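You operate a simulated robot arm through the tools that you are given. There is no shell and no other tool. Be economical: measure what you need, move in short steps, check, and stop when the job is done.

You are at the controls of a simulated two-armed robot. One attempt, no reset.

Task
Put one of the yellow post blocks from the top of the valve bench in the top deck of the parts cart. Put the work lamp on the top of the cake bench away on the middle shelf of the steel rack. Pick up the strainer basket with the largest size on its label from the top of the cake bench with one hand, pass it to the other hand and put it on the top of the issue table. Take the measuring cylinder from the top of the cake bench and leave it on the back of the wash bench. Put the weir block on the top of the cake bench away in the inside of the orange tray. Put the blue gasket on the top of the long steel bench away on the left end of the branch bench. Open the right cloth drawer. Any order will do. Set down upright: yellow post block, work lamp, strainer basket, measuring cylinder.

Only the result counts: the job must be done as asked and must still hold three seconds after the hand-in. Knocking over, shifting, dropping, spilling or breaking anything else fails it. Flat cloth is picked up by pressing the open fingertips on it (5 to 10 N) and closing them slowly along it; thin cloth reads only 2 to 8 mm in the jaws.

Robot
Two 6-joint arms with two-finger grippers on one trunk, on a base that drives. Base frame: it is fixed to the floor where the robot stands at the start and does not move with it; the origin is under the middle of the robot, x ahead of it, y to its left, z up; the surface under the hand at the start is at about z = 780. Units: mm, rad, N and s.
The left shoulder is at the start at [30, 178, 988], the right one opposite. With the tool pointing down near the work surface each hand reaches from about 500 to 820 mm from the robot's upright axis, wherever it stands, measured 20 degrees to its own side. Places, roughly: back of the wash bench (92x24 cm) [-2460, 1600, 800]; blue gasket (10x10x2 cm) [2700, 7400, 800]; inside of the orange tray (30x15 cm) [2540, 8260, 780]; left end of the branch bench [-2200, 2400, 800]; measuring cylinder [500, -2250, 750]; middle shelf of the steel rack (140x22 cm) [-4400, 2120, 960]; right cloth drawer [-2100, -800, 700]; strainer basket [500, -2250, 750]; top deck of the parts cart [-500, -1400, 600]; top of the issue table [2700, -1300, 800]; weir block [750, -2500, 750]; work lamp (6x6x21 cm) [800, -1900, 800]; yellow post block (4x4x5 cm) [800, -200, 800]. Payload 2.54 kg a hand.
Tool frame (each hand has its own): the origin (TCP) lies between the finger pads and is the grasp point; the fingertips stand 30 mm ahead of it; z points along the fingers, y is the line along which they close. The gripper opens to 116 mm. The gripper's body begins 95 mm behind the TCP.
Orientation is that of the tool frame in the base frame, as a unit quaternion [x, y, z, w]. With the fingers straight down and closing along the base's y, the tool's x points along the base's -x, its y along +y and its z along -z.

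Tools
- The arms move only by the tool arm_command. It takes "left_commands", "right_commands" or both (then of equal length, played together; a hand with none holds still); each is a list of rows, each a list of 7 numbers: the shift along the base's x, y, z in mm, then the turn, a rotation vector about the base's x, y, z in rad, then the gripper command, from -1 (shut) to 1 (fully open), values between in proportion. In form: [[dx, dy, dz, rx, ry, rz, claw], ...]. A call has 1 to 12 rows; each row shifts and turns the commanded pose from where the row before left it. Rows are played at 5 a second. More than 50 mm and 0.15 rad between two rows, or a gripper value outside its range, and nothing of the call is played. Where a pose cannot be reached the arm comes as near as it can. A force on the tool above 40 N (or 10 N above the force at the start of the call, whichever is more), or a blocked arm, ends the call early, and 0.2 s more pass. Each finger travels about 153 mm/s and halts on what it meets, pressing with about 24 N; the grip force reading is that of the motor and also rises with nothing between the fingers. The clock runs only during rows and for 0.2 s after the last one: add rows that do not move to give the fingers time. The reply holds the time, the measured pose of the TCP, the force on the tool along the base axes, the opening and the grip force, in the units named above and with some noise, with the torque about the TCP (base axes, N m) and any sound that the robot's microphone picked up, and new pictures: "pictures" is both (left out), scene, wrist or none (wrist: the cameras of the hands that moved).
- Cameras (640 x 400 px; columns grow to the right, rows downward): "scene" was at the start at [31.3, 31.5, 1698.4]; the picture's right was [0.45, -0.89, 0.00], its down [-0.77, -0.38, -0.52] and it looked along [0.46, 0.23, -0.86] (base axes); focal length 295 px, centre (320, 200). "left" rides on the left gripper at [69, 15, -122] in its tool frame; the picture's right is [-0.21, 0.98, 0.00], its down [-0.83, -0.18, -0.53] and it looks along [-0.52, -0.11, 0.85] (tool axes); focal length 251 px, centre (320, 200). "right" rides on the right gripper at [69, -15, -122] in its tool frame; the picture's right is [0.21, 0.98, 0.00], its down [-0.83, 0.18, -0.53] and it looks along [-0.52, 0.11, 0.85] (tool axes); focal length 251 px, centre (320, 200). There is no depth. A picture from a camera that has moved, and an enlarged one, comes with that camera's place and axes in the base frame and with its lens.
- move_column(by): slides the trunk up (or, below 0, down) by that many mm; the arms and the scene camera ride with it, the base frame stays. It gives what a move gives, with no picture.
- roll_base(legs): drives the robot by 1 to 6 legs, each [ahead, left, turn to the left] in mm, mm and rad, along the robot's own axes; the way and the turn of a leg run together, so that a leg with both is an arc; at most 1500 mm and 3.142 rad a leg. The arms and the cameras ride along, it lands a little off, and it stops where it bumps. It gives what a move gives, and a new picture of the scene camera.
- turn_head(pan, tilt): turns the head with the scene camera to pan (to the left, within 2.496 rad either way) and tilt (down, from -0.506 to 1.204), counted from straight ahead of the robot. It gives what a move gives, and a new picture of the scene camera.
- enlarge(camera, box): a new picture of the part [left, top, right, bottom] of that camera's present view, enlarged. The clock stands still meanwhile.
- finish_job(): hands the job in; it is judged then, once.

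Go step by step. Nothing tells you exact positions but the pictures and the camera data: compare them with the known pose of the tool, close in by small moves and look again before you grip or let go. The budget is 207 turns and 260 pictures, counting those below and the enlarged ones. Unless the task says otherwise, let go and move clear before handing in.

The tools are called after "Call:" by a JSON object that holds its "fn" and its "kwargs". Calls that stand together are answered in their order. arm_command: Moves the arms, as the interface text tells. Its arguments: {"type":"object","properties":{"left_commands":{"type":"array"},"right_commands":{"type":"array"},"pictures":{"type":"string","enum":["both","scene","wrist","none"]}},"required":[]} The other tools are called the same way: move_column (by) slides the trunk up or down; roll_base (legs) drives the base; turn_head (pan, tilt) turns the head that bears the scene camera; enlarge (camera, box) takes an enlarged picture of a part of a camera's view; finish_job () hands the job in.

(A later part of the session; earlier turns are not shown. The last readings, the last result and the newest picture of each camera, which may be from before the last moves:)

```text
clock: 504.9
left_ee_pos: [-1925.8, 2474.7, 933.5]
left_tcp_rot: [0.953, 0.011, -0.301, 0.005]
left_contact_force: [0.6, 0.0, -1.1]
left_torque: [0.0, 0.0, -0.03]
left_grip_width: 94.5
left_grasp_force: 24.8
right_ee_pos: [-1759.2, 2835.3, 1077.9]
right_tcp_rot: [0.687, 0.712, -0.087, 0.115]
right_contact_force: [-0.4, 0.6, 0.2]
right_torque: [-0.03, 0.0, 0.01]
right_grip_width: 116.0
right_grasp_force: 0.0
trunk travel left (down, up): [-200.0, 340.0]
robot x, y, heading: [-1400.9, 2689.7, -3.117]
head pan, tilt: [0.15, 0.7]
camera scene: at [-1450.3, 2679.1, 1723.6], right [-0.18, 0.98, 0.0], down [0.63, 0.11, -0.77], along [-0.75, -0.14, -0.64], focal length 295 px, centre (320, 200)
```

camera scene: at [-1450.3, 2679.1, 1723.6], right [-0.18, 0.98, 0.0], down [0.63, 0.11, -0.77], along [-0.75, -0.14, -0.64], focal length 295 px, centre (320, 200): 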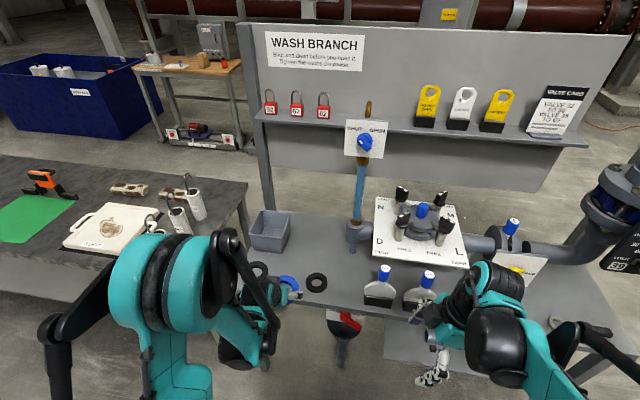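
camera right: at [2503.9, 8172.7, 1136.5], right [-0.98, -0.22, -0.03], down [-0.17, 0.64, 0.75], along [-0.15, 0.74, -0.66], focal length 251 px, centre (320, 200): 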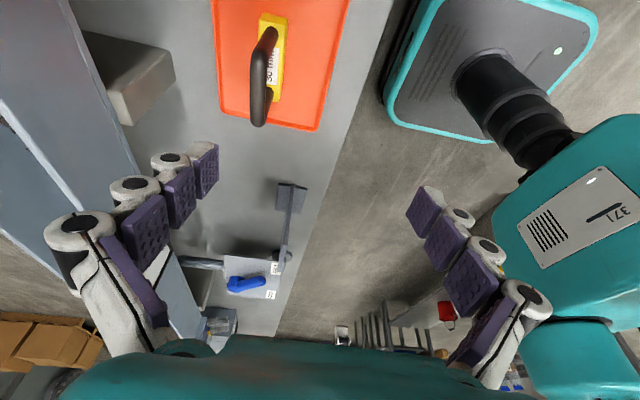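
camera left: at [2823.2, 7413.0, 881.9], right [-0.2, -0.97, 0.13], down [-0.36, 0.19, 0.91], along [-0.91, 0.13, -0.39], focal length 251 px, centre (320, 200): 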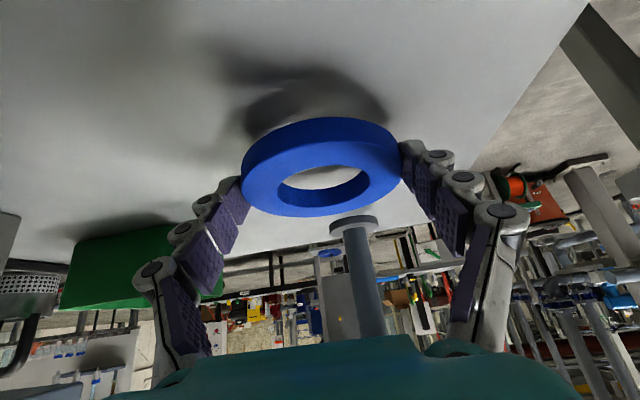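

I'll set the gasket at about [-2200, 2450], clear of the rings and box. I move the base 130 mm forward and then extend the hand.

Call:
{"fn": "roll_base", "kwargs": {"legs": [[130, 0, -0.025]]}}

Call:
{"fn": "arm_command", "kwargs": {"left_commands": [[-10, -2, 0, 0, 0, 0, -1], [-16, -3, 0, 0, 0, 0, -1], [-18, -3, 0, 0, 0, 0, -1], [-18, -3, 0, 0, 0, 0, -1], [-18, -3, -5, 0, 0, 0, -1], [-18, -3, -10, 0, 0, 0, -1], [-16, -3, -10, 0, 0, 0, -1], [-10, -2, -10, 0, 0, 0, -1]], "pictures": "both"}}

```text
clock: 506.1
left_ee_pos: [-2065.3, 2487.5, 934.3]
left_tcp_rot: [0.954, -0.002, -0.301, 0.001]
left_contact_force: [-0.4, -0.3, -1.8]
left_torque: [0.04, -0.04, -0.01]
left_grip_width: 94.4
left_grasp_force: 23.8
right_ee_pos: [-1890.1, 2843.0, 1077.3]
right_tcp_rot: [0.697, 0.702, -0.089, 0.114]
right_contact_force: [-1.0, -0.1, -0.8]
right_torque: [0.03, -0.08, -0.01]
right_grip_width: 115.8
right_grasp_force: 0.1
trunk travel left (down, up): [-200.0, 340.0]
robot x, y, heading: [-1531.2, 2688.1, 3.146]
head pan, tilt: [0.15, 0.7]
camera scene: at [-1586.4, 2678.8, 1723.5], right [-0.15, 0.99, 0.0], down [0.64, 0.1, -0.76], along [-0.76, -0.11, -0.65], focal length 295 px, centre (320, 200)
```

scene: 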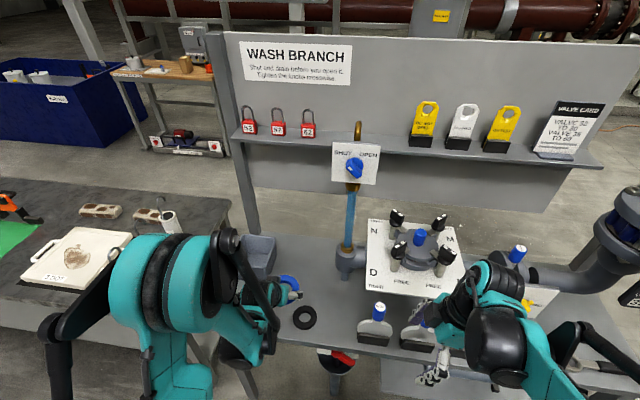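

```text
clock: 507.9
left_ee_pos: [-2188.6, 2464.8, 900.0]
left_tcp_rot: [0.954, -0.002, -0.301, 0.002]
left_contact_force: [0.0, -1.1, -0.8]
left_torque: [-0.02, -0.04, 0.04]
left_grip_width: 94.5
left_grasp_force: 23.4
right_ee_pos: [-1888.9, 2842.9, 1077.9]
right_tcp_rot: [0.697, 0.702, -0.09, 0.115]
right_contact_force: [-0.2, 0.2, -0.7]
right_torque: [-0.01, 0.01, -0.06]
right_grip_width: 116.2
right_grasp_force: 0.1
trunk travel left (down, up): [-200.0, 340.0]
robot x, y, heading: [-1527.7, 2693.7, 3.142]
head pan, tilt: [0.15, 0.7]
camera scene: at [-1584.8, 2678.6, 1723.6], right [-0.15, 0.99, 0.0], down [0.64, 0.1, -0.76], along [-0.76, -0.11, -0.64], focal length 295 px, centre (320, 200)
camera left: at [-2063.1, 2449.3, 962.0], right [-0.18, -0.98, 0.13], down [-0.37, 0.19, 0.91], along [-0.91, 0.12, -0.39], focal length 251 px, centre (320, 200)
```

scene: 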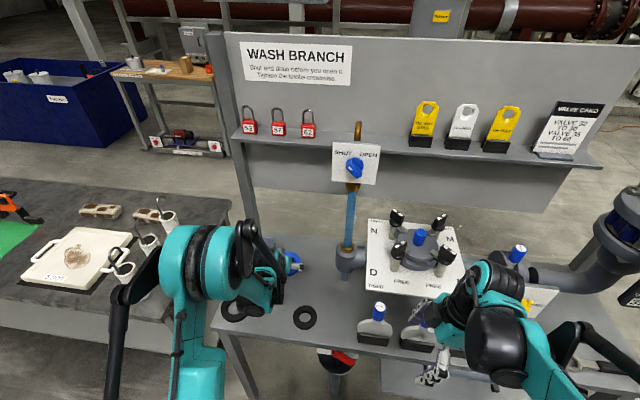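
left: 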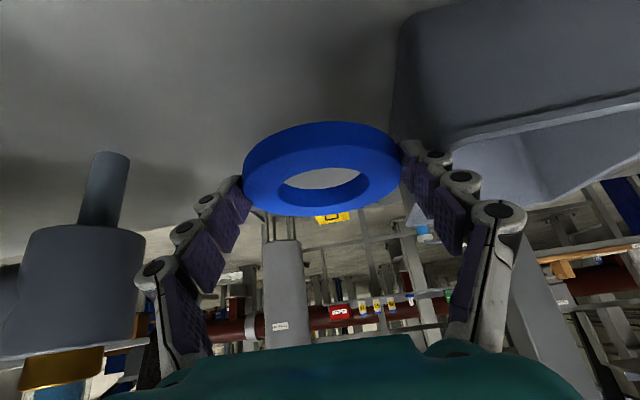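

The grey box is close on the −y side, so I shift 23 mm to +y, then lower until contact.

Call:
{"fn": "arm_command", "kwargs": {"left_commands": [[0, 8, 0, 0, 0, 0, -1], [0, 8, 0, 0, 0, 0, -1], [0, 7, -5, 0, 0, 0, -1], [0, 0, -12, 0, 0, 0, -1], [0, 0, -15, 0, 0, 0, -1], [0, 0, -15, 0, 0, 0, -1], [0, 0, -12, 0, 0, 0, -1], [0, 0, -8, 0, 0, 0, -1], [0, 0, -4, 0, 0, 0, -1], [0, 0, 0, 0, 0, 0, -1]], "pictures": "wrist"}}

```text
clock: 510.1
left_ee_pos: [-2187.7, 2489.4, 828.8]
left_tcp_rot: [0.954, -0.003, -0.301, 0.001]
left_contact_force: [0.2, -0.7, -0.4]
left_torque: [0.03, -0.01, 0.03]
left_grip_width: 94.4
left_grasp_force: 23.7
right_ee_pos: [-1889.9, 2843.6, 1077.7]
right_tcp_rot: [0.697, 0.702, -0.089, 0.115]
right_contact_force: [-0.2, 0.7, 0.3]
right_torque: [-0.01, -0.01, 0.01]
right_grip_width: 115.9
right_grasp_force: 0.0
trunk travel left (down, up): [-200.0, 340.0]
robot x, y, heading: [-1532.3, 2688.8, 3.145]
head pan, tilt: [0.15, 0.7]
camera left: at [-2063.0, 2473.9, 890.4], right [-0.18, -0.98, 0.13], down [-0.37, 0.19, 0.91], along [-0.91, 0.12, -0.39], focal length 251 px, centre (320, 200)
```

left: 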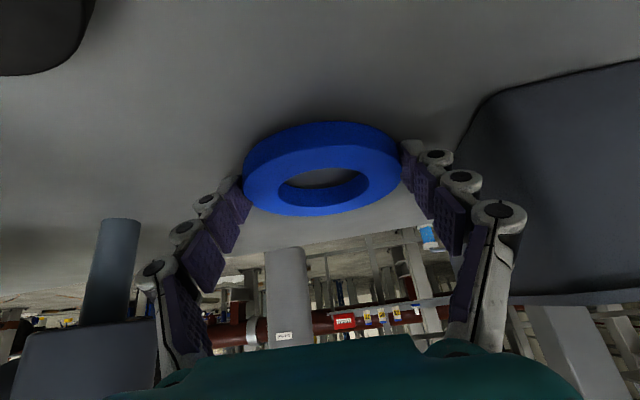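

Call:
{"fn": "arm_command", "kwargs": {"left_commands": [[0, 0, -3, 0, 0, 0, -1], [0, 0, -3, 0, 0, 0, -1], [0, 0, -3, 0, 0, 0, -1], [0, 0, -3, 0, 0, 0, -1], [0, 0, 0, 0, 0, 0, -1]], "pictures": "none"}}

```text
clock: 511.1
left_ee_pos: [-2188.2, 2488.6, 821.3]
left_tcp_rot: [0.952, -0.002, -0.306, -0.001]
left_contact_force: [7.5, 0.5, 23.6]
left_torque: [0.79, -0.1, -0.28]
left_grip_width: 94.5
left_grasp_force: 23.8
right_ee_pos: [-1886.1, 2843.8, 1079.7]
right_tcp_rot: [0.697, 0.702, -0.09, 0.114]
right_contact_force: [-0.1, -0.7, -0.6]
right_torque: [-0.04, 0.0, 0.02]
right_grip_width: 116.0
right_grasp_force: 0.0
trunk travel left (down, up): [-200.0, 340.0]
robot x, y, heading: [-1531.9, 2689.0, 3.142]
head pan, tilt: [0.15, 0.7]
stopped in row 4 (left hand): the force on the tool passed its limit at 44 N (the readings are from after the stop); the commanded pose is now the measured one
```

Contact. I ease up 1 mm, open, and withdraw along the tool axis.

Call:
{"fn": "arm_command", "kwargs": {"left_commands": [[0, 0, 2, 0, 0, 0, 0.5], [0, 0, 0, 0, 0, 0, 0.75], [0, 0, 0, 0, 0, 0, 0.9], [0, 0, 0, 0, 0, 0, 0.95], [6, 0, 9, 0, 0, 0, 0.95], [12, 0, 17, 0, 0, 0, 0.95], [18, 0, 25, 0, 0, 0, 0.95], [22, 0, 30, 0, 0, 0, 0.95], [25, 0, 35, 0, 0, 0, 0.95], [30, 0, 25, 0, 0, 0, 1]], "pictures": "both"}}

```text
clock: 513.3
left_ee_pos: [-2071.1, 2487.1, 962.3]
left_tcp_rot: [0.953, -0.001, -0.304, 0.0]
left_contact_force: [0.5, 0.0, 1.0]
left_torque: [-0.01, -0.01, 0.0]
left_grip_width: 115.9
left_grasp_force: 0.0
right_ee_pos: [-1886.5, 2842.8, 1079.6]
right_tcp_rot: [0.698, 0.702, -0.091, 0.114]
right_contact_force: [0.5, 0.0, 0.0]
right_torque: [-0.03, 0.03, -0.06]
right_grip_width: 116.1
right_grasp_force: 0.1
trunk travel left (down, up): [-200.0, 340.0]
robot x, y, heading: [-1529.7, 2690.8, 3.147]
head pan, tilt: [0.15, 0.7]
camera scene: at [-1581.9, 2678.9, 1723.7], right [-0.15, 0.99, 0.0], down [0.64, 0.1, -0.77], along [-0.76, -0.11, -0.64], focal length 295 px, centre (320, 200)
camera left: at [-1944.7, 2471.3, 1021.8], right [-0.18, -0.98, 0.13], down [-0.36, 0.18, 0.91], along [-0.92, 0.12, -0.39], focal length 251 px, centre (320, 200)
```

scene: 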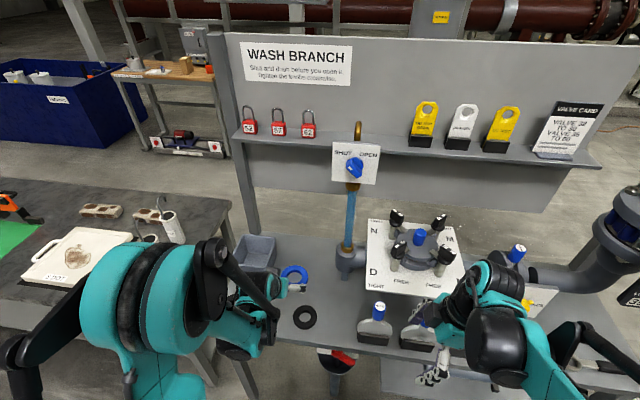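
left: 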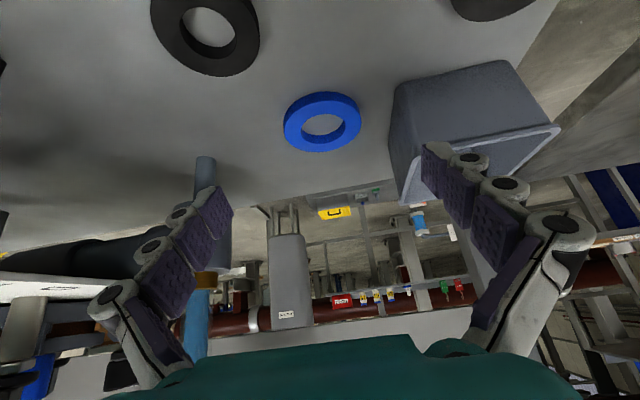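

Gasket placed on the left end of the branch bench. Next the cylinder and lamp: I straighten the left hand, back off, face south and drive down the west aisle.

Call:
{"fn": "arm_command", "kwargs": {"left_commands": [[20, 0, 15, 0, -0.12, 0, 1], [20, 0, 15, 0, -0.12, 0, 1], [20, 0, 15, 0, -0.12, 0, 1], [20, 0, 15, 0, -0.12, 0, 1], [20, 0, 10, 0, -0.137, 0, 1]], "pictures": "none"}}

Call:
{"fn": "roll_base", "kwargs": {"legs": [[-220, 0, 0], [0, 0, 1.566], [1500, 0, 0], [1500, 0, 0]]}}

Call:
{"fn": "turn_head", "kwargs": {"pan": 0.0, "tilt": 0.5}}

```text
clock: 514.5
left_ee_pos: [-1975.6, 2490.1, 1032.6]
left_tcp_rot: [1.0, -0.002, 0.001, -0.001]
left_contact_force: [0.8, -0.5, 0.0]
left_torque: [0.01, 0.03, 0.0]
left_grip_width: 116.0
left_grasp_force: 0.0
right_ee_pos: [-1889.9, 2843.9, 1078.5]
right_tcp_rot: [0.697, 0.702, -0.089, 0.114]
right_contact_force: [-0.5, 0.5, 0.2]
right_torque: [0.02, 0.01, 0.0]
right_grip_width: 116.2
right_grasp_force: 0.2
trunk travel left (down, up): [-200.0, 340.0]
robot x, y, heading: [-1526.3, 2687.8, 3.14]
head pan, tilt: [0.15, 0.7]
```

```text
clock: 534.2
left_ee_pos: [-996.9, -760.8, 1032.3]
left_tcp_rot: [0.694, 0.72, 0.0, 0.0]
left_contact_force: [-0.1, -0.3, 0.1]
left_torque: [-0.01, -0.01, 0.02]
left_grip_width: 116.1
left_grasp_force: 0.0
right_ee_pos: [-1353.6, -688.1, 1076.8]
right_tcp_rot: [-0.023, 0.989, 0.02, 0.143]
right_contact_force: [0.1, -0.5, 0.2]
right_torque: [0.0, 0.03, -0.01]
right_grip_width: 116.1
right_grasp_force: 0.2
trunk travel left (down, up): [-200.0, 340.0]
robot x, y, heading: [-1213.5, -324.0, -1.534]
head pan, tilt: [0.15, 0.7]
camera scene: at [-1199.7, -376.8, 1723.6], right [-0.98, -0.19, 0.0], down [-0.12, 0.63, -0.76], along [0.14, -0.75, -0.64], focal length 295 px, centre (320, 200)
```

scene: 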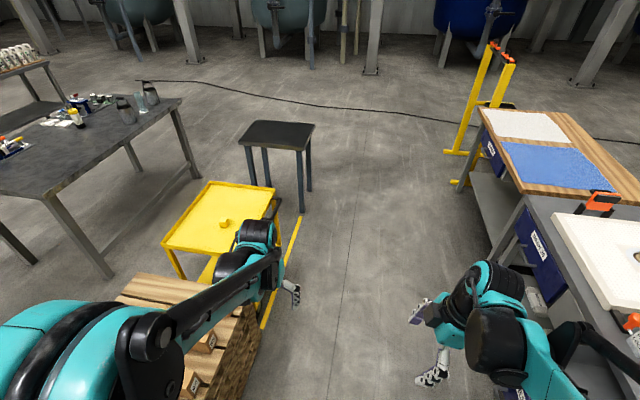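

```text
clock: 535.0
left_ee_pos: [-997.5, -761.2, 1031.7]
left_tcp_rot: [0.694, 0.72, 0.0, 0.002]
left_contact_force: [-0.2, 0.7, 0.2]
left_torque: [-0.03, 0.01, 0.04]
left_grip_width: 116.0
left_grasp_force: 0.0
right_ee_pos: [-1354.5, -688.8, 1079.0]
right_tcp_rot: [-0.023, 0.989, 0.02, 0.143]
right_contact_force: [-0.1, -0.8, 0.2]
right_torque: [0.01, -0.02, 0.0]
right_grip_width: 115.9
right_grasp_force: 0.0
trunk travel left (down, up): [-200.0, 340.0]
robot x, y, heading: [-1213.4, -326.3, -1.53]
head pan, tilt: [0.0, 0.499]
camera scene: at [-1212.1, -383.8, 1741.3], right [-1.0, -0.04, 0.0], down [-0.02, 0.48, -0.88], along [0.03, -0.88, -0.48], focal length 295 px, centre (320, 200)
```

scene: 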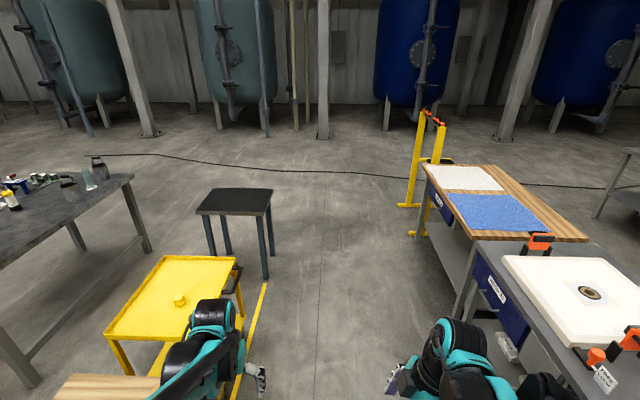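

I correct the drift and continue round to the south side of the cake bench.

Call:
{"fn": "roll_base", "kwargs": {"legs": [[1490, -60, -0.041], [1330, 0, 0], [0, 1500, 0], [0, 460, 0], [0, 0, 3.14]]}}

Call:
{"fn": "turn_head", "kwargs": {"pan": 0.0, "tilt": 0.65}}

```text
clock: 565.5
left_ee_pos: [641.9, -2643.1, 1032.3]
left_tcp_rot: [-0.692, 0.722, 0.001, 0.0]
left_contact_force: [0.5, 0.0, 0.0]
left_torque: [-0.02, -0.03, 0.0]
left_grip_width: 116.2
left_grasp_force: 0.1
right_ee_pos: [992.1, -2743.9, 1078.3]
right_tcp_rot: [0.989, -0.017, -0.144, 0.014]
right_contact_force: [-0.3, 0.2, -0.5]
right_torque: [0.02, 0.0, 0.0]
right_grip_width: 116.2
right_grasp_force: 0.0
trunk travel left (down, up): [-200.0, 340.0]
robot x, y, heading: [828.0, -3094.4, 1.535]
head pan, tilt: [0.0, 0.499]
camera scene: at [828.4, -3035.0, 1741.3], right [1.0, -0.04, 0.0], down [-0.02, -0.48, -0.88], along [0.04, 0.88, -0.48], focal length 295 px, centre (320, 200)
```

scene: 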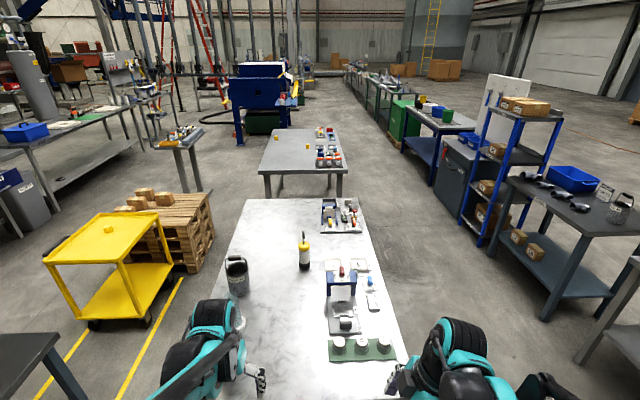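

```text
clock: 566.2
left_ee_pos: [642.7, -2643.4, 1032.4]
left_tcp_rot: [-0.692, 0.722, 0.0, 0.001]
left_contact_force: [0.5, -0.2, 0.1]
left_torque: [-0.01, 0.0, 0.0]
left_grip_width: 116.0
left_grasp_force: 0.1
right_ee_pos: [992.7, -2744.8, 1079.3]
right_tcp_rot: [0.989, -0.016, -0.143, 0.014]
right_contact_force: [-0.6, 0.0, 0.7]
right_torque: [0.0, -0.01, 0.02]
right_grip_width: 115.8
right_grasp_force: 0.0
trunk travel left (down, up): [-200.0, 340.0]
robot x, y, heading: [828.2, -3096.7, 1.529]
head pan, tilt: [0.0, 0.649]
camera scene: at [828.3, -3039.1, 1728.0], right [1.0, -0.04, 0.0], down [-0.02, -0.6, -0.8], along [0.03, 0.8, -0.6], focal length 295 px, centre (320, 200)
```

scene: 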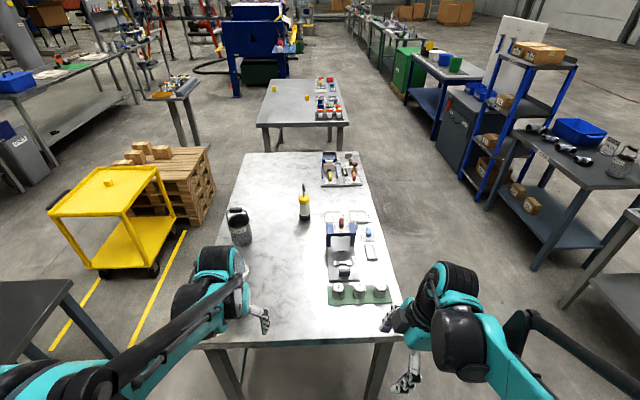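

Call:
{"fn": "move_column", "kwargs": {"by": 100}}

Call:
{"fn": "roll_base", "kwargs": {"legs": [[219, 87, 0.04]]}}

Call:
{"fn": "enlarge", "kwargs": {"camera": "left", "box": [0, 0, 640, 400]}}

```text
clock: 567.5
left_ee_pos: [642.9, -2643.2, 1132.1]
left_tcp_rot: [-0.691, 0.722, 0.0, 0.0]
left_contact_force: [0.1, -0.2, -1.2]
left_torque: [-0.01, -0.01, 0.01]
left_grip_width: 116.1
left_grasp_force: 0.1
right_ee_pos: [993.5, -2743.3, 1177.5]
right_tcp_rot: [0.989, -0.017, -0.143, 0.014]
right_contact_force: [0.6, 0.3, 0.1]
right_torque: [0.0, 0.01, 0.01]
right_grip_width: 116.1
right_grasp_force: 0.1
trunk travel left (down, up): [-300.0, 240.0]
robot x, y, heading: [823.8, -3098.3, 1.535]
head pan, tilt: [0.0, 0.649]
```

```text
clock: 569.2
left_ee_pos: [540.4, -2433.4, 1131.1]
left_tcp_rot: [0.708, -0.706, 0.0, 0.0]
left_contact_force: [-0.1, -0.1, -0.9]
left_torque: [-0.03, -0.02, -0.01]
left_grip_width: 116.0
left_grasp_force: 0.1
right_ee_pos: [894.9, -2518.6, 1178.7]
right_tcp_rot: [0.989, 0.005, -0.144, 0.018]
right_contact_force: [0.1, -0.2, -1.0]
right_torque: [-0.03, -0.01, 0.01]
right_grip_width: 115.9
right_grasp_force: 0.0
trunk travel left (down, up): [-300.0, 240.0]
robot x, y, heading: [743.9, -2876.4, 1.579]
head pan, tilt: [0.0, 0.649]
camera scene: at [743.4, -2820.2, 1827.9], right [1.0, 0.0, 0.0], down [0.0, -0.6, -0.8], along [0.0, 0.8, -0.6], focal length 295 px, centre (320, 200)
```

scene: 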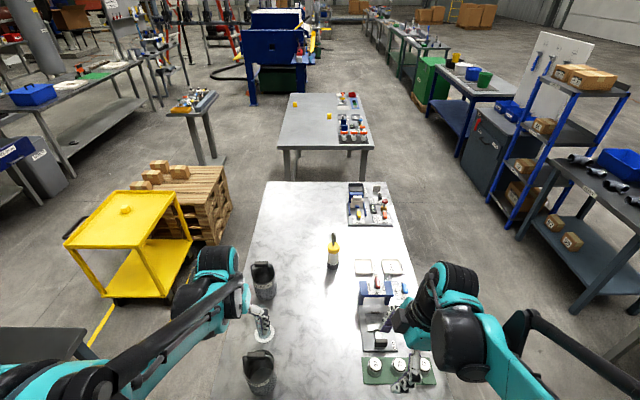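

```text
1.00 times, centred on (320, 200) of left (not enlarged: the box is as wide or as high as the picture)
camera zoom: at [525.0, -2502.7, 1254.8], right [-0.98, 0.21, 0.0], down [0.18, 0.83, 0.53], along [0.11, 0.52, -0.85], focal length 251 px, centre (320, 200)
```

zoom: 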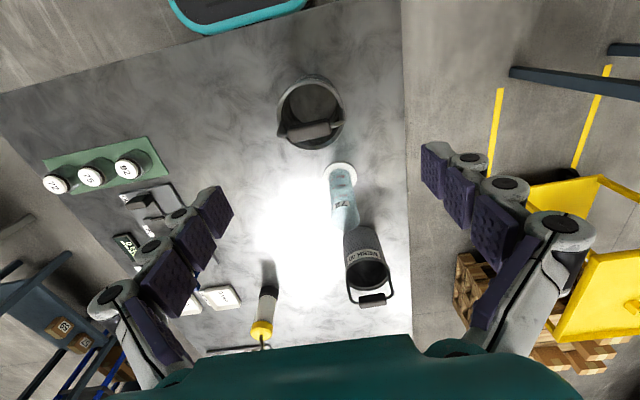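

The cylinder stands at about [533, -2269], top z ≈ 950, between the two baskets with clearance. I move the left hand over it.

Call:
{"fn": "arm_command", "kwargs": {"left_commands": [[-1, 30, 0, 0, 0, 0, 1], [-1, 35, 0, 0, 0, 0, 1], [-1, 35, 0, 0, 0, 0, 1], [-1, 35, 0, 0, 0, 0, 1], [-1, 29, 0, 0, 0, 0, 1], [-1, 0, -35, 0, 0, 0, 1], [-1, 0, -35, 0, 0, 0, 1], [0, 0, -20, 0, 0, 0, 1], [0, 0, 0, 0, 0, 0, 1]], "pictures": "both"}}

```text
clock: 571.2
left_ee_pos: [536.4, -2269.6, 1042.5]
left_tcp_rot: [0.707, -0.707, 0.0, -0.001]
left_contact_force: [0.1, 0.1, -0.7]
left_torque: [0.0, -0.03, -0.04]
left_grip_width: 116.2
left_grasp_force: 0.0
right_ee_pos: [895.5, -2519.0, 1179.0]
right_tcp_rot: [0.99, 0.005, -0.143, 0.018]
right_contact_force: [0.4, 0.4, -0.4]
right_torque: [0.02, 0.01, -0.02]
right_grip_width: 116.3
right_grasp_force: 0.0
trunk travel left (down, up): [-300.0, 240.0]
robot x, y, heading: [742.5, -2878.7, 1.578]
head pan, tilt: [0.0, 0.649]
camera scene: at [743.9, -2820.9, 1828.0], right [1.0, 0.0, 0.0], down [0.0, -0.6, -0.8], along [0.0, 0.8, -0.6], focal length 295 px, centre (320, 200)
camera left: at [518.9, -2338.2, 1165.4], right [-0.98, 0.21, 0.0], down [0.18, 0.83, 0.53], along [0.11, 0.52, -0.84], focal length 251 px, centre (320, 200)
```

scene: 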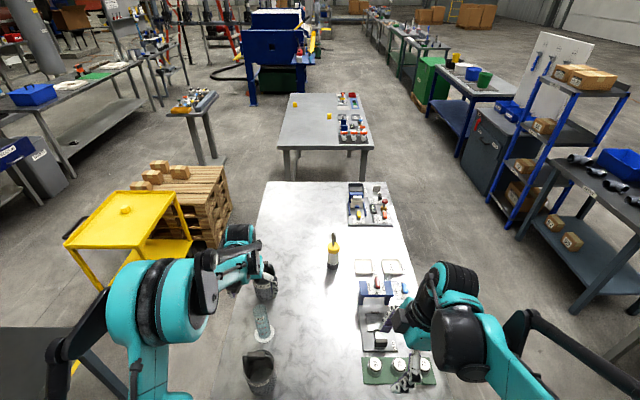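
left: 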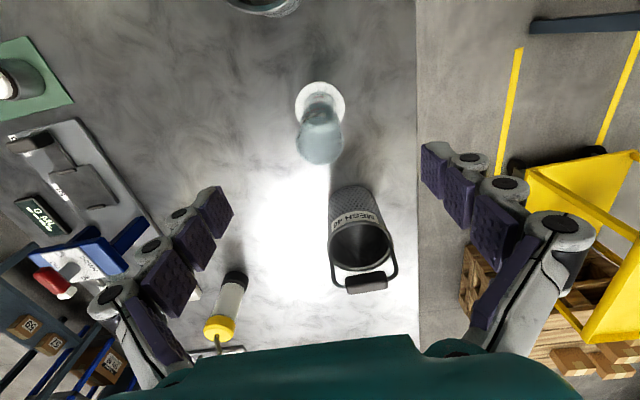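

Cylinder at [534, -2265]. I descend and grip.

Call:
{"fn": "arm_command", "kwargs": {"left_commands": [[-1, 2, -30, 0, 0, 0, 1], [-1, 2, -30, 0, 0, 0, 1], [0, 0, -35, 0, 0, 0, 1], [0, 0, -30, 0, 0, 0, 1], [0, 0, -28, 0, 0, 0, 1], [0, 0, 0, 0, 0, 0, 0.4], [0, 0, 0, 0, 0, 0, 0], [0, 0, 0, 0, 0, 0, -0.3], [0, 0, 0, 0, 0, 0, -1], [0, 0, 0, 0, 0, 0, -1]], "pictures": "wrist"}}

```text
clock: 573.4
left_ee_pos: [531.1, -2266.3, 889.7]
left_tcp_rot: [0.708, -0.706, -0.001, -0.001]
left_contact_force: [-0.1, 0.2, 0.9]
left_torque: [-0.02, -0.01, 0.0]
left_grip_width: 44.2
left_grasp_force: 24.0
right_ee_pos: [896.1, -2519.5, 1178.0]
right_tcp_rot: [0.989, 0.006, -0.144, 0.017]
right_contact_force: [0.2, -0.3, 0.0]
right_torque: [-0.01, -0.03, 0.0]
right_grip_width: 116.1
right_grasp_force: 0.1
trunk travel left (down, up): [-300.0, 240.0]
robot x, y, heading: [747.4, -2878.7, 1.575]
head pan, tilt: [0.0, 0.649]
camera left: at [515.0, -2336.0, 1012.8], right [-0.98, 0.21, 0.0], down [0.18, 0.83, 0.53], along [0.11, 0.52, -0.84], focal length 251 px, centre (320, 200)
```

left: 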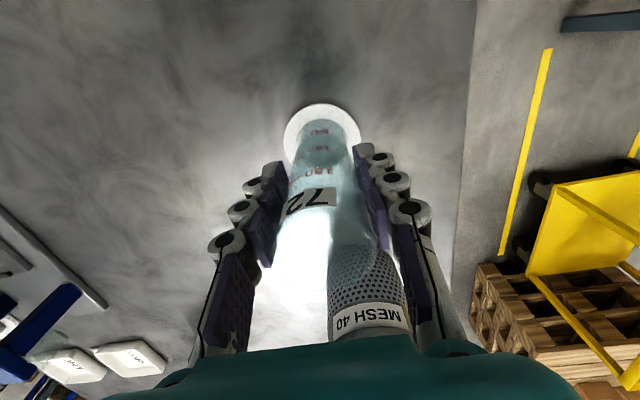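

Gripped at 44 mm. I lift straight up slowly, then finish with the trunk.

Call:
{"fn": "arm_command", "kwargs": {"left_commands": [[0, 0, 3, 0, 0, 0, -1], [0, 0, 6, 0, 0, 0, -1], [0, 0, 9, 0, 0, 0, -1], [0, 0, 11, 0, 0, 0, -1], [0, 0, 13, 0, 0, 0, -1], [0, 0, 14, 0, 0, 0, -1], [0, 0, 14, 0, 0, 0, -1], [0, 0, 14, 0, 0, 0, -1], [0, 0, 12, 0, 0, 0, -1], [0, 0, 9, 0, 0, 0, -1], [0, 0, 5, 0, 0, 0, -1]], "pictures": "wrist"}}

Call:
{"fn": "move_column", "kwargs": {"by": 120}}

```text
clock: 575.8
left_ee_pos: [531.3, -2266.2, 997.8]
left_tcp_rot: [0.708, -0.706, 0.0, -0.001]
left_contact_force: [0.2, -0.5, -0.4]
left_torque: [-0.01, 0.02, -0.01]
left_grip_width: 44.2
left_grasp_force: 23.5
right_ee_pos: [896.3, -2519.6, 1178.1]
right_tcp_rot: [0.989, 0.005, -0.144, 0.017]
right_contact_force: [0.6, -0.7, 0.0]
right_torque: [0.0, 0.0, 0.0]
right_grip_width: 115.8
right_grasp_force: 0.1
trunk travel left (down, up): [-300.0, 240.0]
robot x, y, heading: [744.3, -2878.4, 1.574]
head pan, tilt: [0.0, 0.649]
camera left: at [515.7, -2336.0, 1121.4], right [-0.98, 0.21, 0.0], down [0.18, 0.83, 0.53], along [0.11, 0.52, -0.84], focal length 251 px, centre (320, 200)
```

left: 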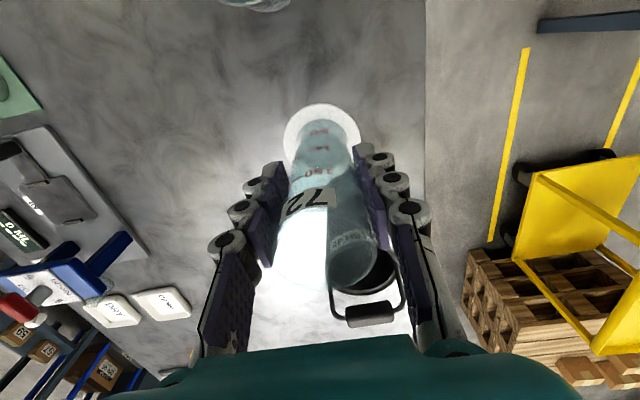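

```text
clock: 577.3
left_ee_pos: [532.0, -2266.2, 1117.7]
left_tcp_rot: [0.708, -0.706, -0.001, 0.0]
left_contact_force: [-0.6, 0.6, -0.1]
left_torque: [0.02, 0.0, -0.01]
left_grip_width: 44.1
left_grasp_force: 24.3
right_ee_pos: [895.0, -2519.1, 1297.5]
right_tcp_rot: [0.989, 0.004, -0.144, 0.018]
right_contact_force: [-0.3, 0.5, -0.2]
right_torque: [-0.02, 0.01, -0.02]
right_grip_width: 115.9
right_grasp_force: 0.0
trunk travel left (down, up): [-420.0, 120.0]
robot x, y, heading: [746.2, -2877.7, 1.572]
head pan, tilt: [0.0, 0.649]
```

The cylinder is held. I draw it back and up with the arm, then drive round to the east side for the lamp.

Call:
{"fn": "arm_command", "kwargs": {"left_commands": [[0, -5, 5, 0, 0, 0, -1], [0, -10, 9, 0, 0, 0, -1], [0, -13, 11, 0, 0, 0, -1], [0, -14, 12, 0, 0, 0, -1], [0, -14, 12, 0, 0, 0, -1], [0, -14, 12, 0, 0, 0, -1], [0, -14, 12, 0, 0, 0, -1], [0, -14, 12, 0, 0, 0, -1], [0, -14, 12, 0, 0, 0, -1], [0, -13, 11, 0, 0, 0, -1], [0, -10, 8, 0, 0, 0, -1], [0, -5, 4, 0, 0, 0, -1]], "pictures": "none"}}

Call:
{"fn": "roll_base", "kwargs": {"legs": [[0, -730, 0], [0, 0, 1.57], [0, -760, 0]]}}

Call:
{"fn": "turn_head", "kwargs": {"pan": -0.2, "tilt": 0.8}}

```text
clock: 579.9
left_ee_pos: [532.4, -2405.2, 1238.4]
left_tcp_rot: [0.708, -0.706, 0.0, -0.001]
left_contact_force: [-0.2, -0.2, -1.2]
left_torque: [0.0, 0.03, 0.0]
left_grip_width: 44.1
left_grasp_force: 24.5
right_ee_pos: [895.2, -2518.7, 1298.6]
right_tcp_rot: [0.99, 0.005, -0.143, 0.017]
right_contact_force: [-0.1, -0.2, 0.6]
right_torque: [-0.01, 0.01, 0.03]
right_grip_width: 115.9
right_grasp_force: 0.1
trunk travel left (down, up): [-420.0, 120.0]
robot x, y, heading: [744.2, -2875.8, 1.568]
head pan, tilt: [0.0, 0.649]
```

```text
clock: 591.3
left_ee_pos: [1012.1, -2315.3, 1237.9]
left_tcp_rot: [1.0, -0.014, -0.002, 0.0]
left_contact_force: [0.7, -0.5, -0.7]
left_torque: [-0.01, -0.01, -0.02]
left_grip_width: 43.8
left_grasp_force: 23.9
right_ee_pos: [1135.9, -1954.8, 1299.5]
right_tcp_rot: [0.706, 0.693, -0.091, 0.113]
right_contact_force: [-0.4, 0.2, 0.1]
right_torque: [0.0, 0.01, 0.01]
right_grip_width: 116.0
right_grasp_force: 0.1
trunk travel left (down, up): [-420.0, 120.0]
robot x, y, heading: [1490.0, -2114.9, 3.115]
head pan, tilt: [0.0, 0.649]
camera scene: at [1434.9, -2114.5, 1947.9], right [0.02, 1.0, 0.0], down [0.6, -0.01, -0.8], along [-0.8, 0.02, -0.6], focal length 295 px, centre (320, 200)
```

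scene: 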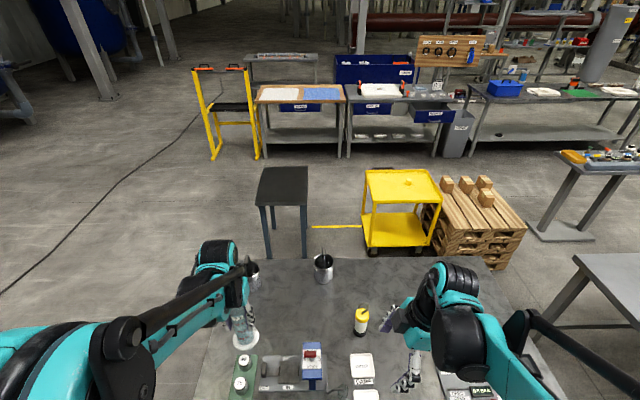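

```text
clock: 592.1
left_ee_pos: [1011.7, -2316.3, 1238.1]
left_tcp_rot: [1.0, -0.013, -0.001, 0.0]
left_contact_force: [-0.2, 0.3, -0.2]
left_torque: [0.0, -0.02, -0.01]
left_grip_width: 43.8
left_grasp_force: 24.1
right_ee_pos: [1137.1, -1955.1, 1298.0]
right_tcp_rot: [0.705, 0.694, -0.091, 0.113]
right_contact_force: [-0.2, -0.3, 0.2]
right_torque: [-0.02, 0.0, 0.03]
right_grip_width: 115.8
right_grasp_force: 0.1
trunk travel left (down, up): [-420.0, 120.0]
robot x, y, heading: [1492.0, -2115.0, 3.118]
head pan, tilt: [-0.201, 0.799]
camera scene: at [1443.0, -2098.3, 1935.4], right [0.22, 0.97, 0.0], down [0.7, -0.16, -0.7], along [-0.68, 0.15, -0.72], focal length 295 px, centre (320, 200)
```

scene: 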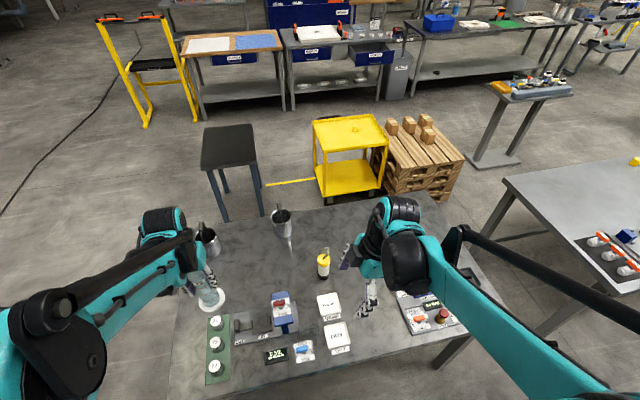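

Call:
{"fn": "roll_base", "kwargs": {"legs": [[60, 0, 0.024]]}}

Call:
{"fn": "move_column", "kwargs": {"by": -120}}

Call:
{"fn": "arm_command", "kwargs": {"right_commands": [[-30, 0, 0, 0, 0, 0, 1], [-35, 0, 0, 0, 0, 0, 1], [-35, 0, 0, 0, 0, 0, 1], [-35, 0, 0, 0, 0, 0, 1], [-35, 0, 0, 0, 0, 0, 1], [-35, 0, 0, 0, 0, 0, 1], [-30, 0, 0, 0, 0, 0, 1], [-15, 0, 0, 0, 0, 0, 1], [0, 0, 0, 0, 0, 0, 1]], "pictures": "both"}}

Call:
{"fn": "enlarge", "kwargs": {"camera": "scene", "box": [250, 210, 390, 310]}}

```text
clock: 593.0
left_ee_pos: [960.4, -2327.5, 1239.4]
left_tcp_rot: [1.0, -0.001, 0.0, 0.0]
left_contact_force: [-0.5, -1.0, -0.6]
left_torque: [0.02, -0.01, -0.03]
left_grip_width: 43.7
left_grasp_force: 23.4
right_ee_pos: [1073.5, -1963.8, 1297.7]
right_tcp_rot: [0.697, 0.703, -0.089, 0.114]
right_contact_force: [0.2, 0.5, -0.1]
right_torque: [-0.02, -0.03, 0.01]
right_grip_width: 116.0
right_grasp_force: 0.2
trunk travel left (down, up): [-420.0, 120.0]
robot x, y, heading: [1435.3, -2119.4, -3.138]
head pan, tilt: [-0.201, 0.799]
camera scene: at [1384.7, -2098.8, 1935.4], right [0.2, 0.98, 0.0], down [0.7, -0.14, -0.7], along [-0.68, 0.14, -0.72], focal length 295 px, centre (320, 200)
```

scene: 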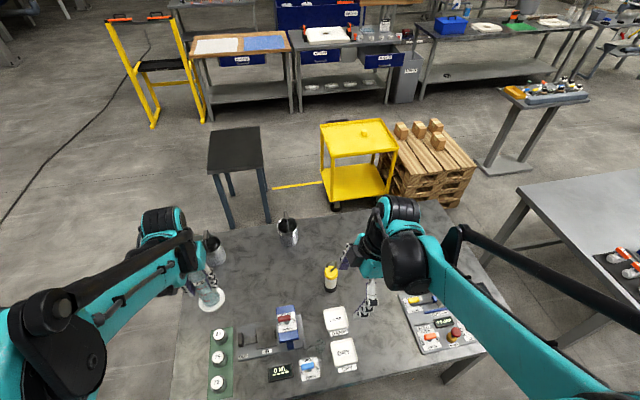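

```text
clock: 594.5
left_ee_pos: [959.5, -2327.1, 1117.7]
left_tcp_rot: [1.0, -0.001, 0.0, 0.001]
left_contact_force: [-0.8, -0.7, -0.2]
left_torque: [0.02, -0.02, -0.03]
left_grip_width: 43.5
left_grasp_force: 24.0
right_ee_pos: [1074.2, -1963.4, 1178.6]
right_tcp_rot: [0.697, 0.703, -0.089, 0.114]
right_contact_force: [-0.3, -0.1, 0.1]
right_torque: [0.0, 0.0, 0.01]
right_grip_width: 116.1
right_grasp_force: 0.0
trunk travel left (down, up): [-300.0, 240.0]
robot x, y, heading: [1430.0, -2119.9, -3.139]
head pan, tilt: [-0.201, 0.799]
```

```text
clock: 596.5
left_ee_pos: [958.8, -2326.8, 1118.2]
left_tcp_rot: [1.0, -0.001, -0.001, 0.0]
left_contact_force: [-0.1, -0.8, -1.0]
left_torque: [-0.02, -0.03, 0.01]
left_grip_width: 43.4
left_grasp_force: 23.9
right_ee_pos: [820.8, -1964.5, 1178.6]
right_tcp_rot: [0.697, 0.702, -0.09, 0.114]
right_contact_force: [-0.1, 0.5, -1.1]
right_torque: [0.01, 0.01, 0.01]
right_grip_width: 115.9
right_grasp_force: 0.1
trunk travel left (down, up): [-300.0, 240.0]
robot x, y, heading: [1429.3, -2116.6, -3.143]
head pan, tilt: [-0.201, 0.799]
camera scene: at [1383.7, -2099.1, 1815.4], right [0.2, 0.98, 0.0], down [0.7, -0.14, -0.7], along [-0.68, 0.14, -0.72], focal length 295 px, centre (320, 200)
camera right: at [801.9, -1863.7, 1274.4], right [0.98, 0.22, -0.03], down [0.16, -0.64, 0.75], along [0.15, -0.74, -0.66], focal length 251 px, centre (320, 200)
```

scene: 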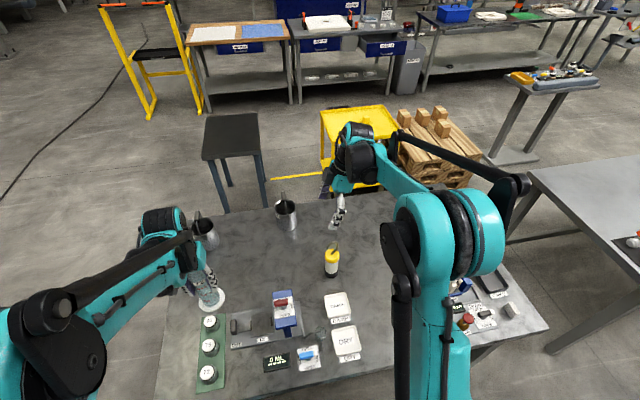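
right: 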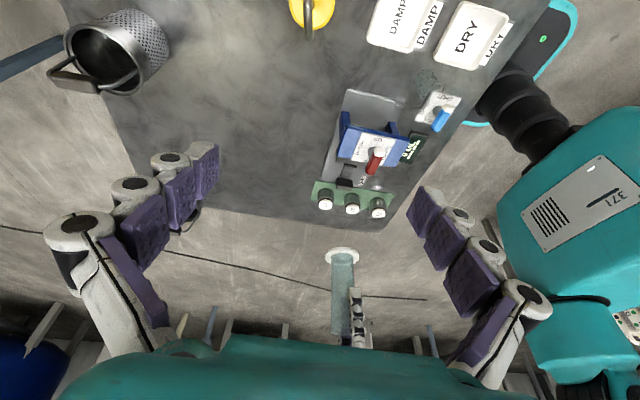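

```text
4.00 times, centred on (320, 260) of scene
camera zoom: at [1383.7, -2099.1, 1815.4], right [0.2, 0.98, 0.0], down [0.7, -0.14, -0.7], along [-0.68, 0.14, -0.72], focal length 1180 px, centre (320, -40)
```

zoom: 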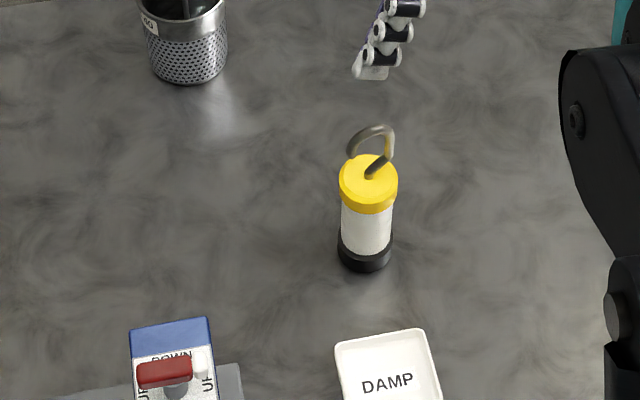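

Lamp at about [799, -1938], cap z 880…908, hook to 980. I bring the right hand over it.

Call:
{"fn": "arm_command", "kwargs": {"right_commands": [[-6, 8, 0, 0, 0, 0, 1], [-6, 8, 0, 0, 0, 0, 1], [-5, 8, 0, 0, 0, 0, 1], [-5, 7, -20, 0, 0, 0, 1], [0, 0, -40, 0, 0, 0, 1], [0, 0, -40, 0, 0, 0, 1], [0, 0, -30, 0, 0, 0, 1], [0, 0, 0, 0, 0, 0, 1]], "pictures": "both"}}

```text
clock: 598.3
left_ee_pos: [959.2, -2327.6, 1118.6]
left_tcp_rot: [1.0, -0.001, -0.001, -0.001]
left_contact_force: [-0.3, 0.2, -1.1]
left_torque: [0.02, 0.01, -0.01]
left_grip_width: 43.6
left_grasp_force: 24.5
right_ee_pos: [804.1, -1934.0, 1048.2]
right_tcp_rot: [0.696, 0.703, -0.09, 0.114]
right_contact_force: [0.5, -0.6, -0.5]
right_torque: [0.0, -0.01, -0.01]
right_grip_width: 116.0
right_grasp_force: 0.1
trunk travel left (down, up): [-300.0, 240.0]
robot x, y, heading: [1432.6, -2116.1, -3.141]
head pan, tilt: [-0.201, 0.799]
camera scene: at [1383.8, -2099.3, 1815.4], right [0.2, 0.98, 0.0], down [0.7, -0.14, -0.7], along [-0.68, 0.14, -0.72], focal length 295 px, centre (320, 200)
camera right: at [783.6, -1832.9, 1143.9], right [0.98, 0.22, -0.03], down [0.16, -0.64, 0.75], along [0.15, -0.74, -0.66], focal length 251 px, centre (320, 200)
```

scene: 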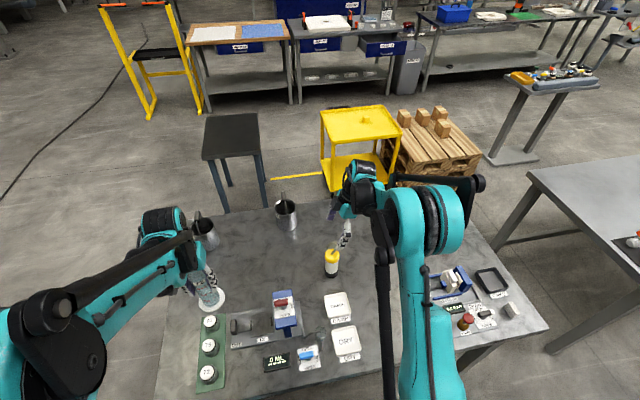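
right: 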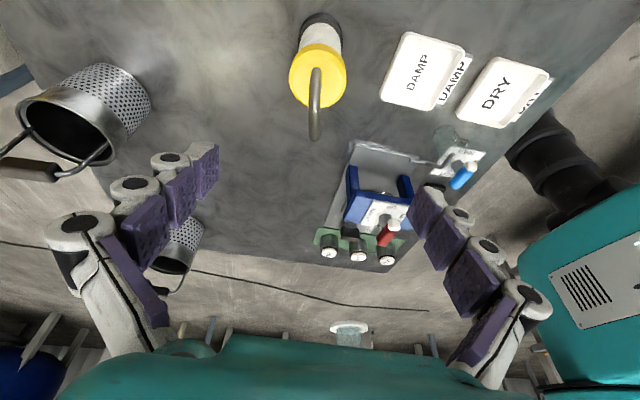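

Cap centre [797, -1931]. I descend around the lamp's cap.

Call:
{"fn": "arm_command", "kwargs": {"right_commands": [[-3, 2, -30, 0, 0, 0, 1], [-3, 2, -35, 0, 0, 0, 1], [0, 0, -35, 0, 0, 0, 1], [0, 0, -30, 0, 0, 0, 1], [0, 0, 0, 0, 0, 0, 1]], "pictures": "wrist"}}

```text
clock: 599.5
left_ee_pos: [959.1, -2327.3, 1120.0]
left_tcp_rot: [1.0, -0.001, -0.001, 0.0]
left_contact_force: [-0.8, 0.2, -1.0]
left_torque: [0.01, 0.0, 0.01]
left_grip_width: 43.5
left_grasp_force: 24.3
right_ee_pos: [796.8, -1930.3, 920.1]
right_tcp_rot: [0.696, 0.703, -0.089, 0.114]
right_contact_force: [0.1, 1.6, -0.2]
right_torque: [0.0, 0.01, 0.01]
right_grip_width: 116.1
right_grasp_force: 0.1
trunk travel left (down, up): [-300.0, 240.0]
robot x, y, heading: [1428.7, -2112.5, -3.141]
head pan, tilt: [-0.201, 0.799]
camera right: at [776.4, -1829.4, 1015.4], right [0.98, 0.22, -0.03], down [0.16, -0.64, 0.75], along [0.15, -0.74, -0.66], focal length 251 px, centre (320, 200)
```

right: 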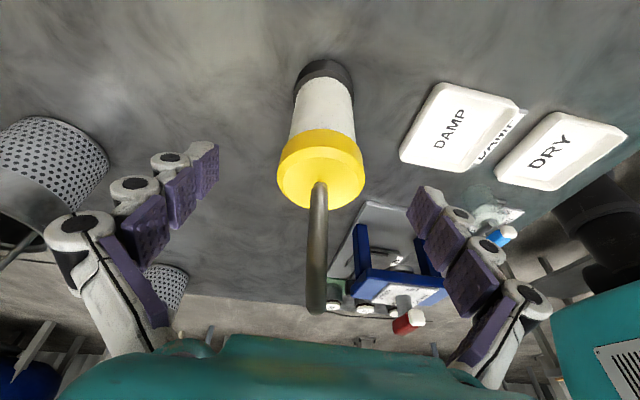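

Call:
{"fn": "arm_command", "kwargs": {"right_commands": [[0, 0, -7, 0, 0, 0, 1], [0, 0, -6, 0, 0, 0, 1], [0, 0, 0, 0, 0, 0, 0.5], [0, 0, 0, 0, 0, 0, 0.1], [0, 0, 0, 0, 0, 0, -0.2], [0, 0, 0, 0, 0, 0, -1], [0, 0, 0, 0, 0, 0, -1]], "pictures": "wrist"}}

```text
clock: 601.1
left_ee_pos: [958.4, -2327.1, 1118.5]
left_tcp_rot: [1.0, -0.001, -0.001, 0.0]
left_contact_force: [0.9, -0.2, -0.6]
left_torque: [0.02, -0.02, 0.0]
left_grip_width: 43.0
left_grasp_force: 24.2
right_ee_pos: [796.5, -1928.8, 906.3]
right_tcp_rot: [0.697, 0.703, -0.089, 0.113]
right_contact_force: [-0.4, 1.4, 3.5]
right_torque: [0.08, 0.17, -0.04]
right_grip_width: 52.2
right_grasp_force: 23.9
trunk travel left (down, up): [-300.0, 240.0]
robot x, y, heading: [1432.9, -2117.7, -3.135]
head pan, tilt: [-0.201, 0.799]
camera right: at [775.8, -1828.7, 1002.0], right [0.98, 0.22, -0.03], down [0.16, -0.64, 0.75], along [0.15, -0.74, -0.66], focal length 251 px, centre (320, 200)
```

right: 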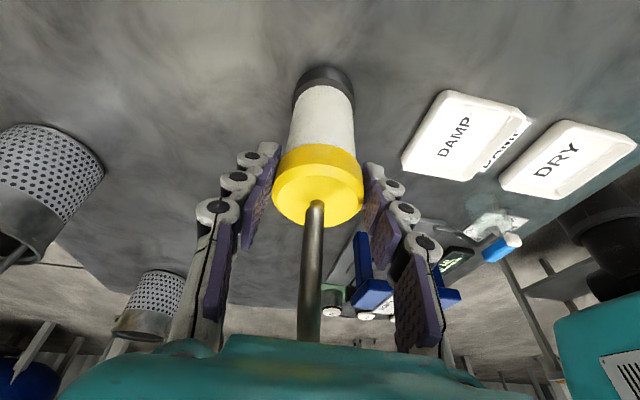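

Lamp gripped at 52 mm. I lift slowly.

Call:
{"fn": "arm_command", "kwargs": {"right_commands": [[0, 0, 3, 0, 0, 0, -1], [0, 0, 5, 0, 0, 0, -1], [0, 0, 7, 0, 0, 0, -1], [0, 0, 9, 0, 0, 0, -1], [0, 0, 10, 0, 0, 0, -1], [0, 0, 12, 0, 0, 0, -1], [0, 0, 14, 0, 0, 0, -1], [0, 0, 15, 0, 0, 0, -1], [0, 0, 15, 0, 0, 0, -1], [0, 0, 12, 0, 0, 0, -1], [0, 0, 8, 0, 0, 0, -1]], "pictures": "both"}}

```text
clock: 603.5
left_ee_pos: [958.8, -2326.7, 1117.5]
left_tcp_rot: [1.0, 0.0, 0.0, 0.0]
left_contact_force: [0.3, 0.2, -0.4]
left_torque: [0.0, 0.03, 0.02]
left_grip_width: 43.4
left_grasp_force: 24.1
right_ee_pos: [796.3, -1930.1, 1016.1]
right_tcp_rot: [0.696, 0.703, -0.089, 0.114]
right_contact_force: [0.1, 0.3, -2.3]
right_torque: [0.07, 0.01, -0.03]
right_grip_width: 52.4
right_grasp_force: 23.5
trunk travel left (down, up): [-300.0, 240.0]
robot x, y, heading: [1432.1, -2118.0, -3.139]
head pan, tilt: [-0.201, 0.799]
camera scene: at [1383.2, -2099.0, 1815.3], right [0.2, 0.98, 0.0], down [0.7, -0.14, -0.7], along [-0.68, 0.14, -0.72], focal length 295 px, centre (320, 200)
camera right: at [775.1, -1830.8, 1111.5], right [0.98, 0.22, -0.03], down [0.16, -0.64, 0.75], along [0.15, -0.74, -0.66], focal length 251 px, centre (320, 200)
```

scene: 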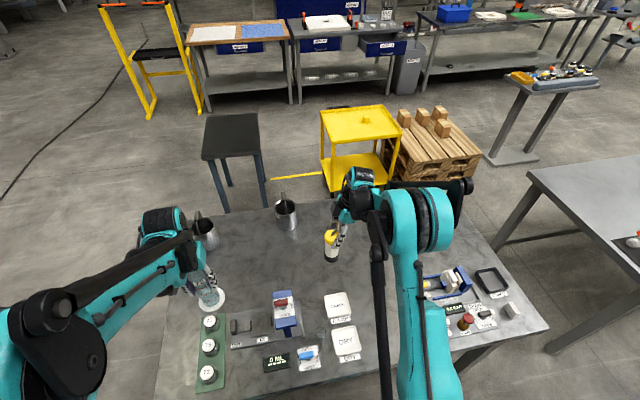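
right: 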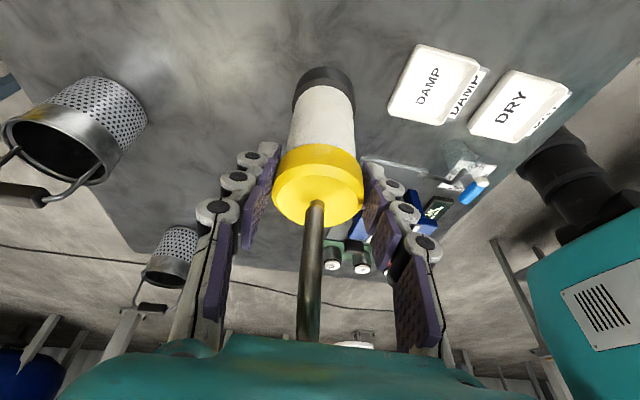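

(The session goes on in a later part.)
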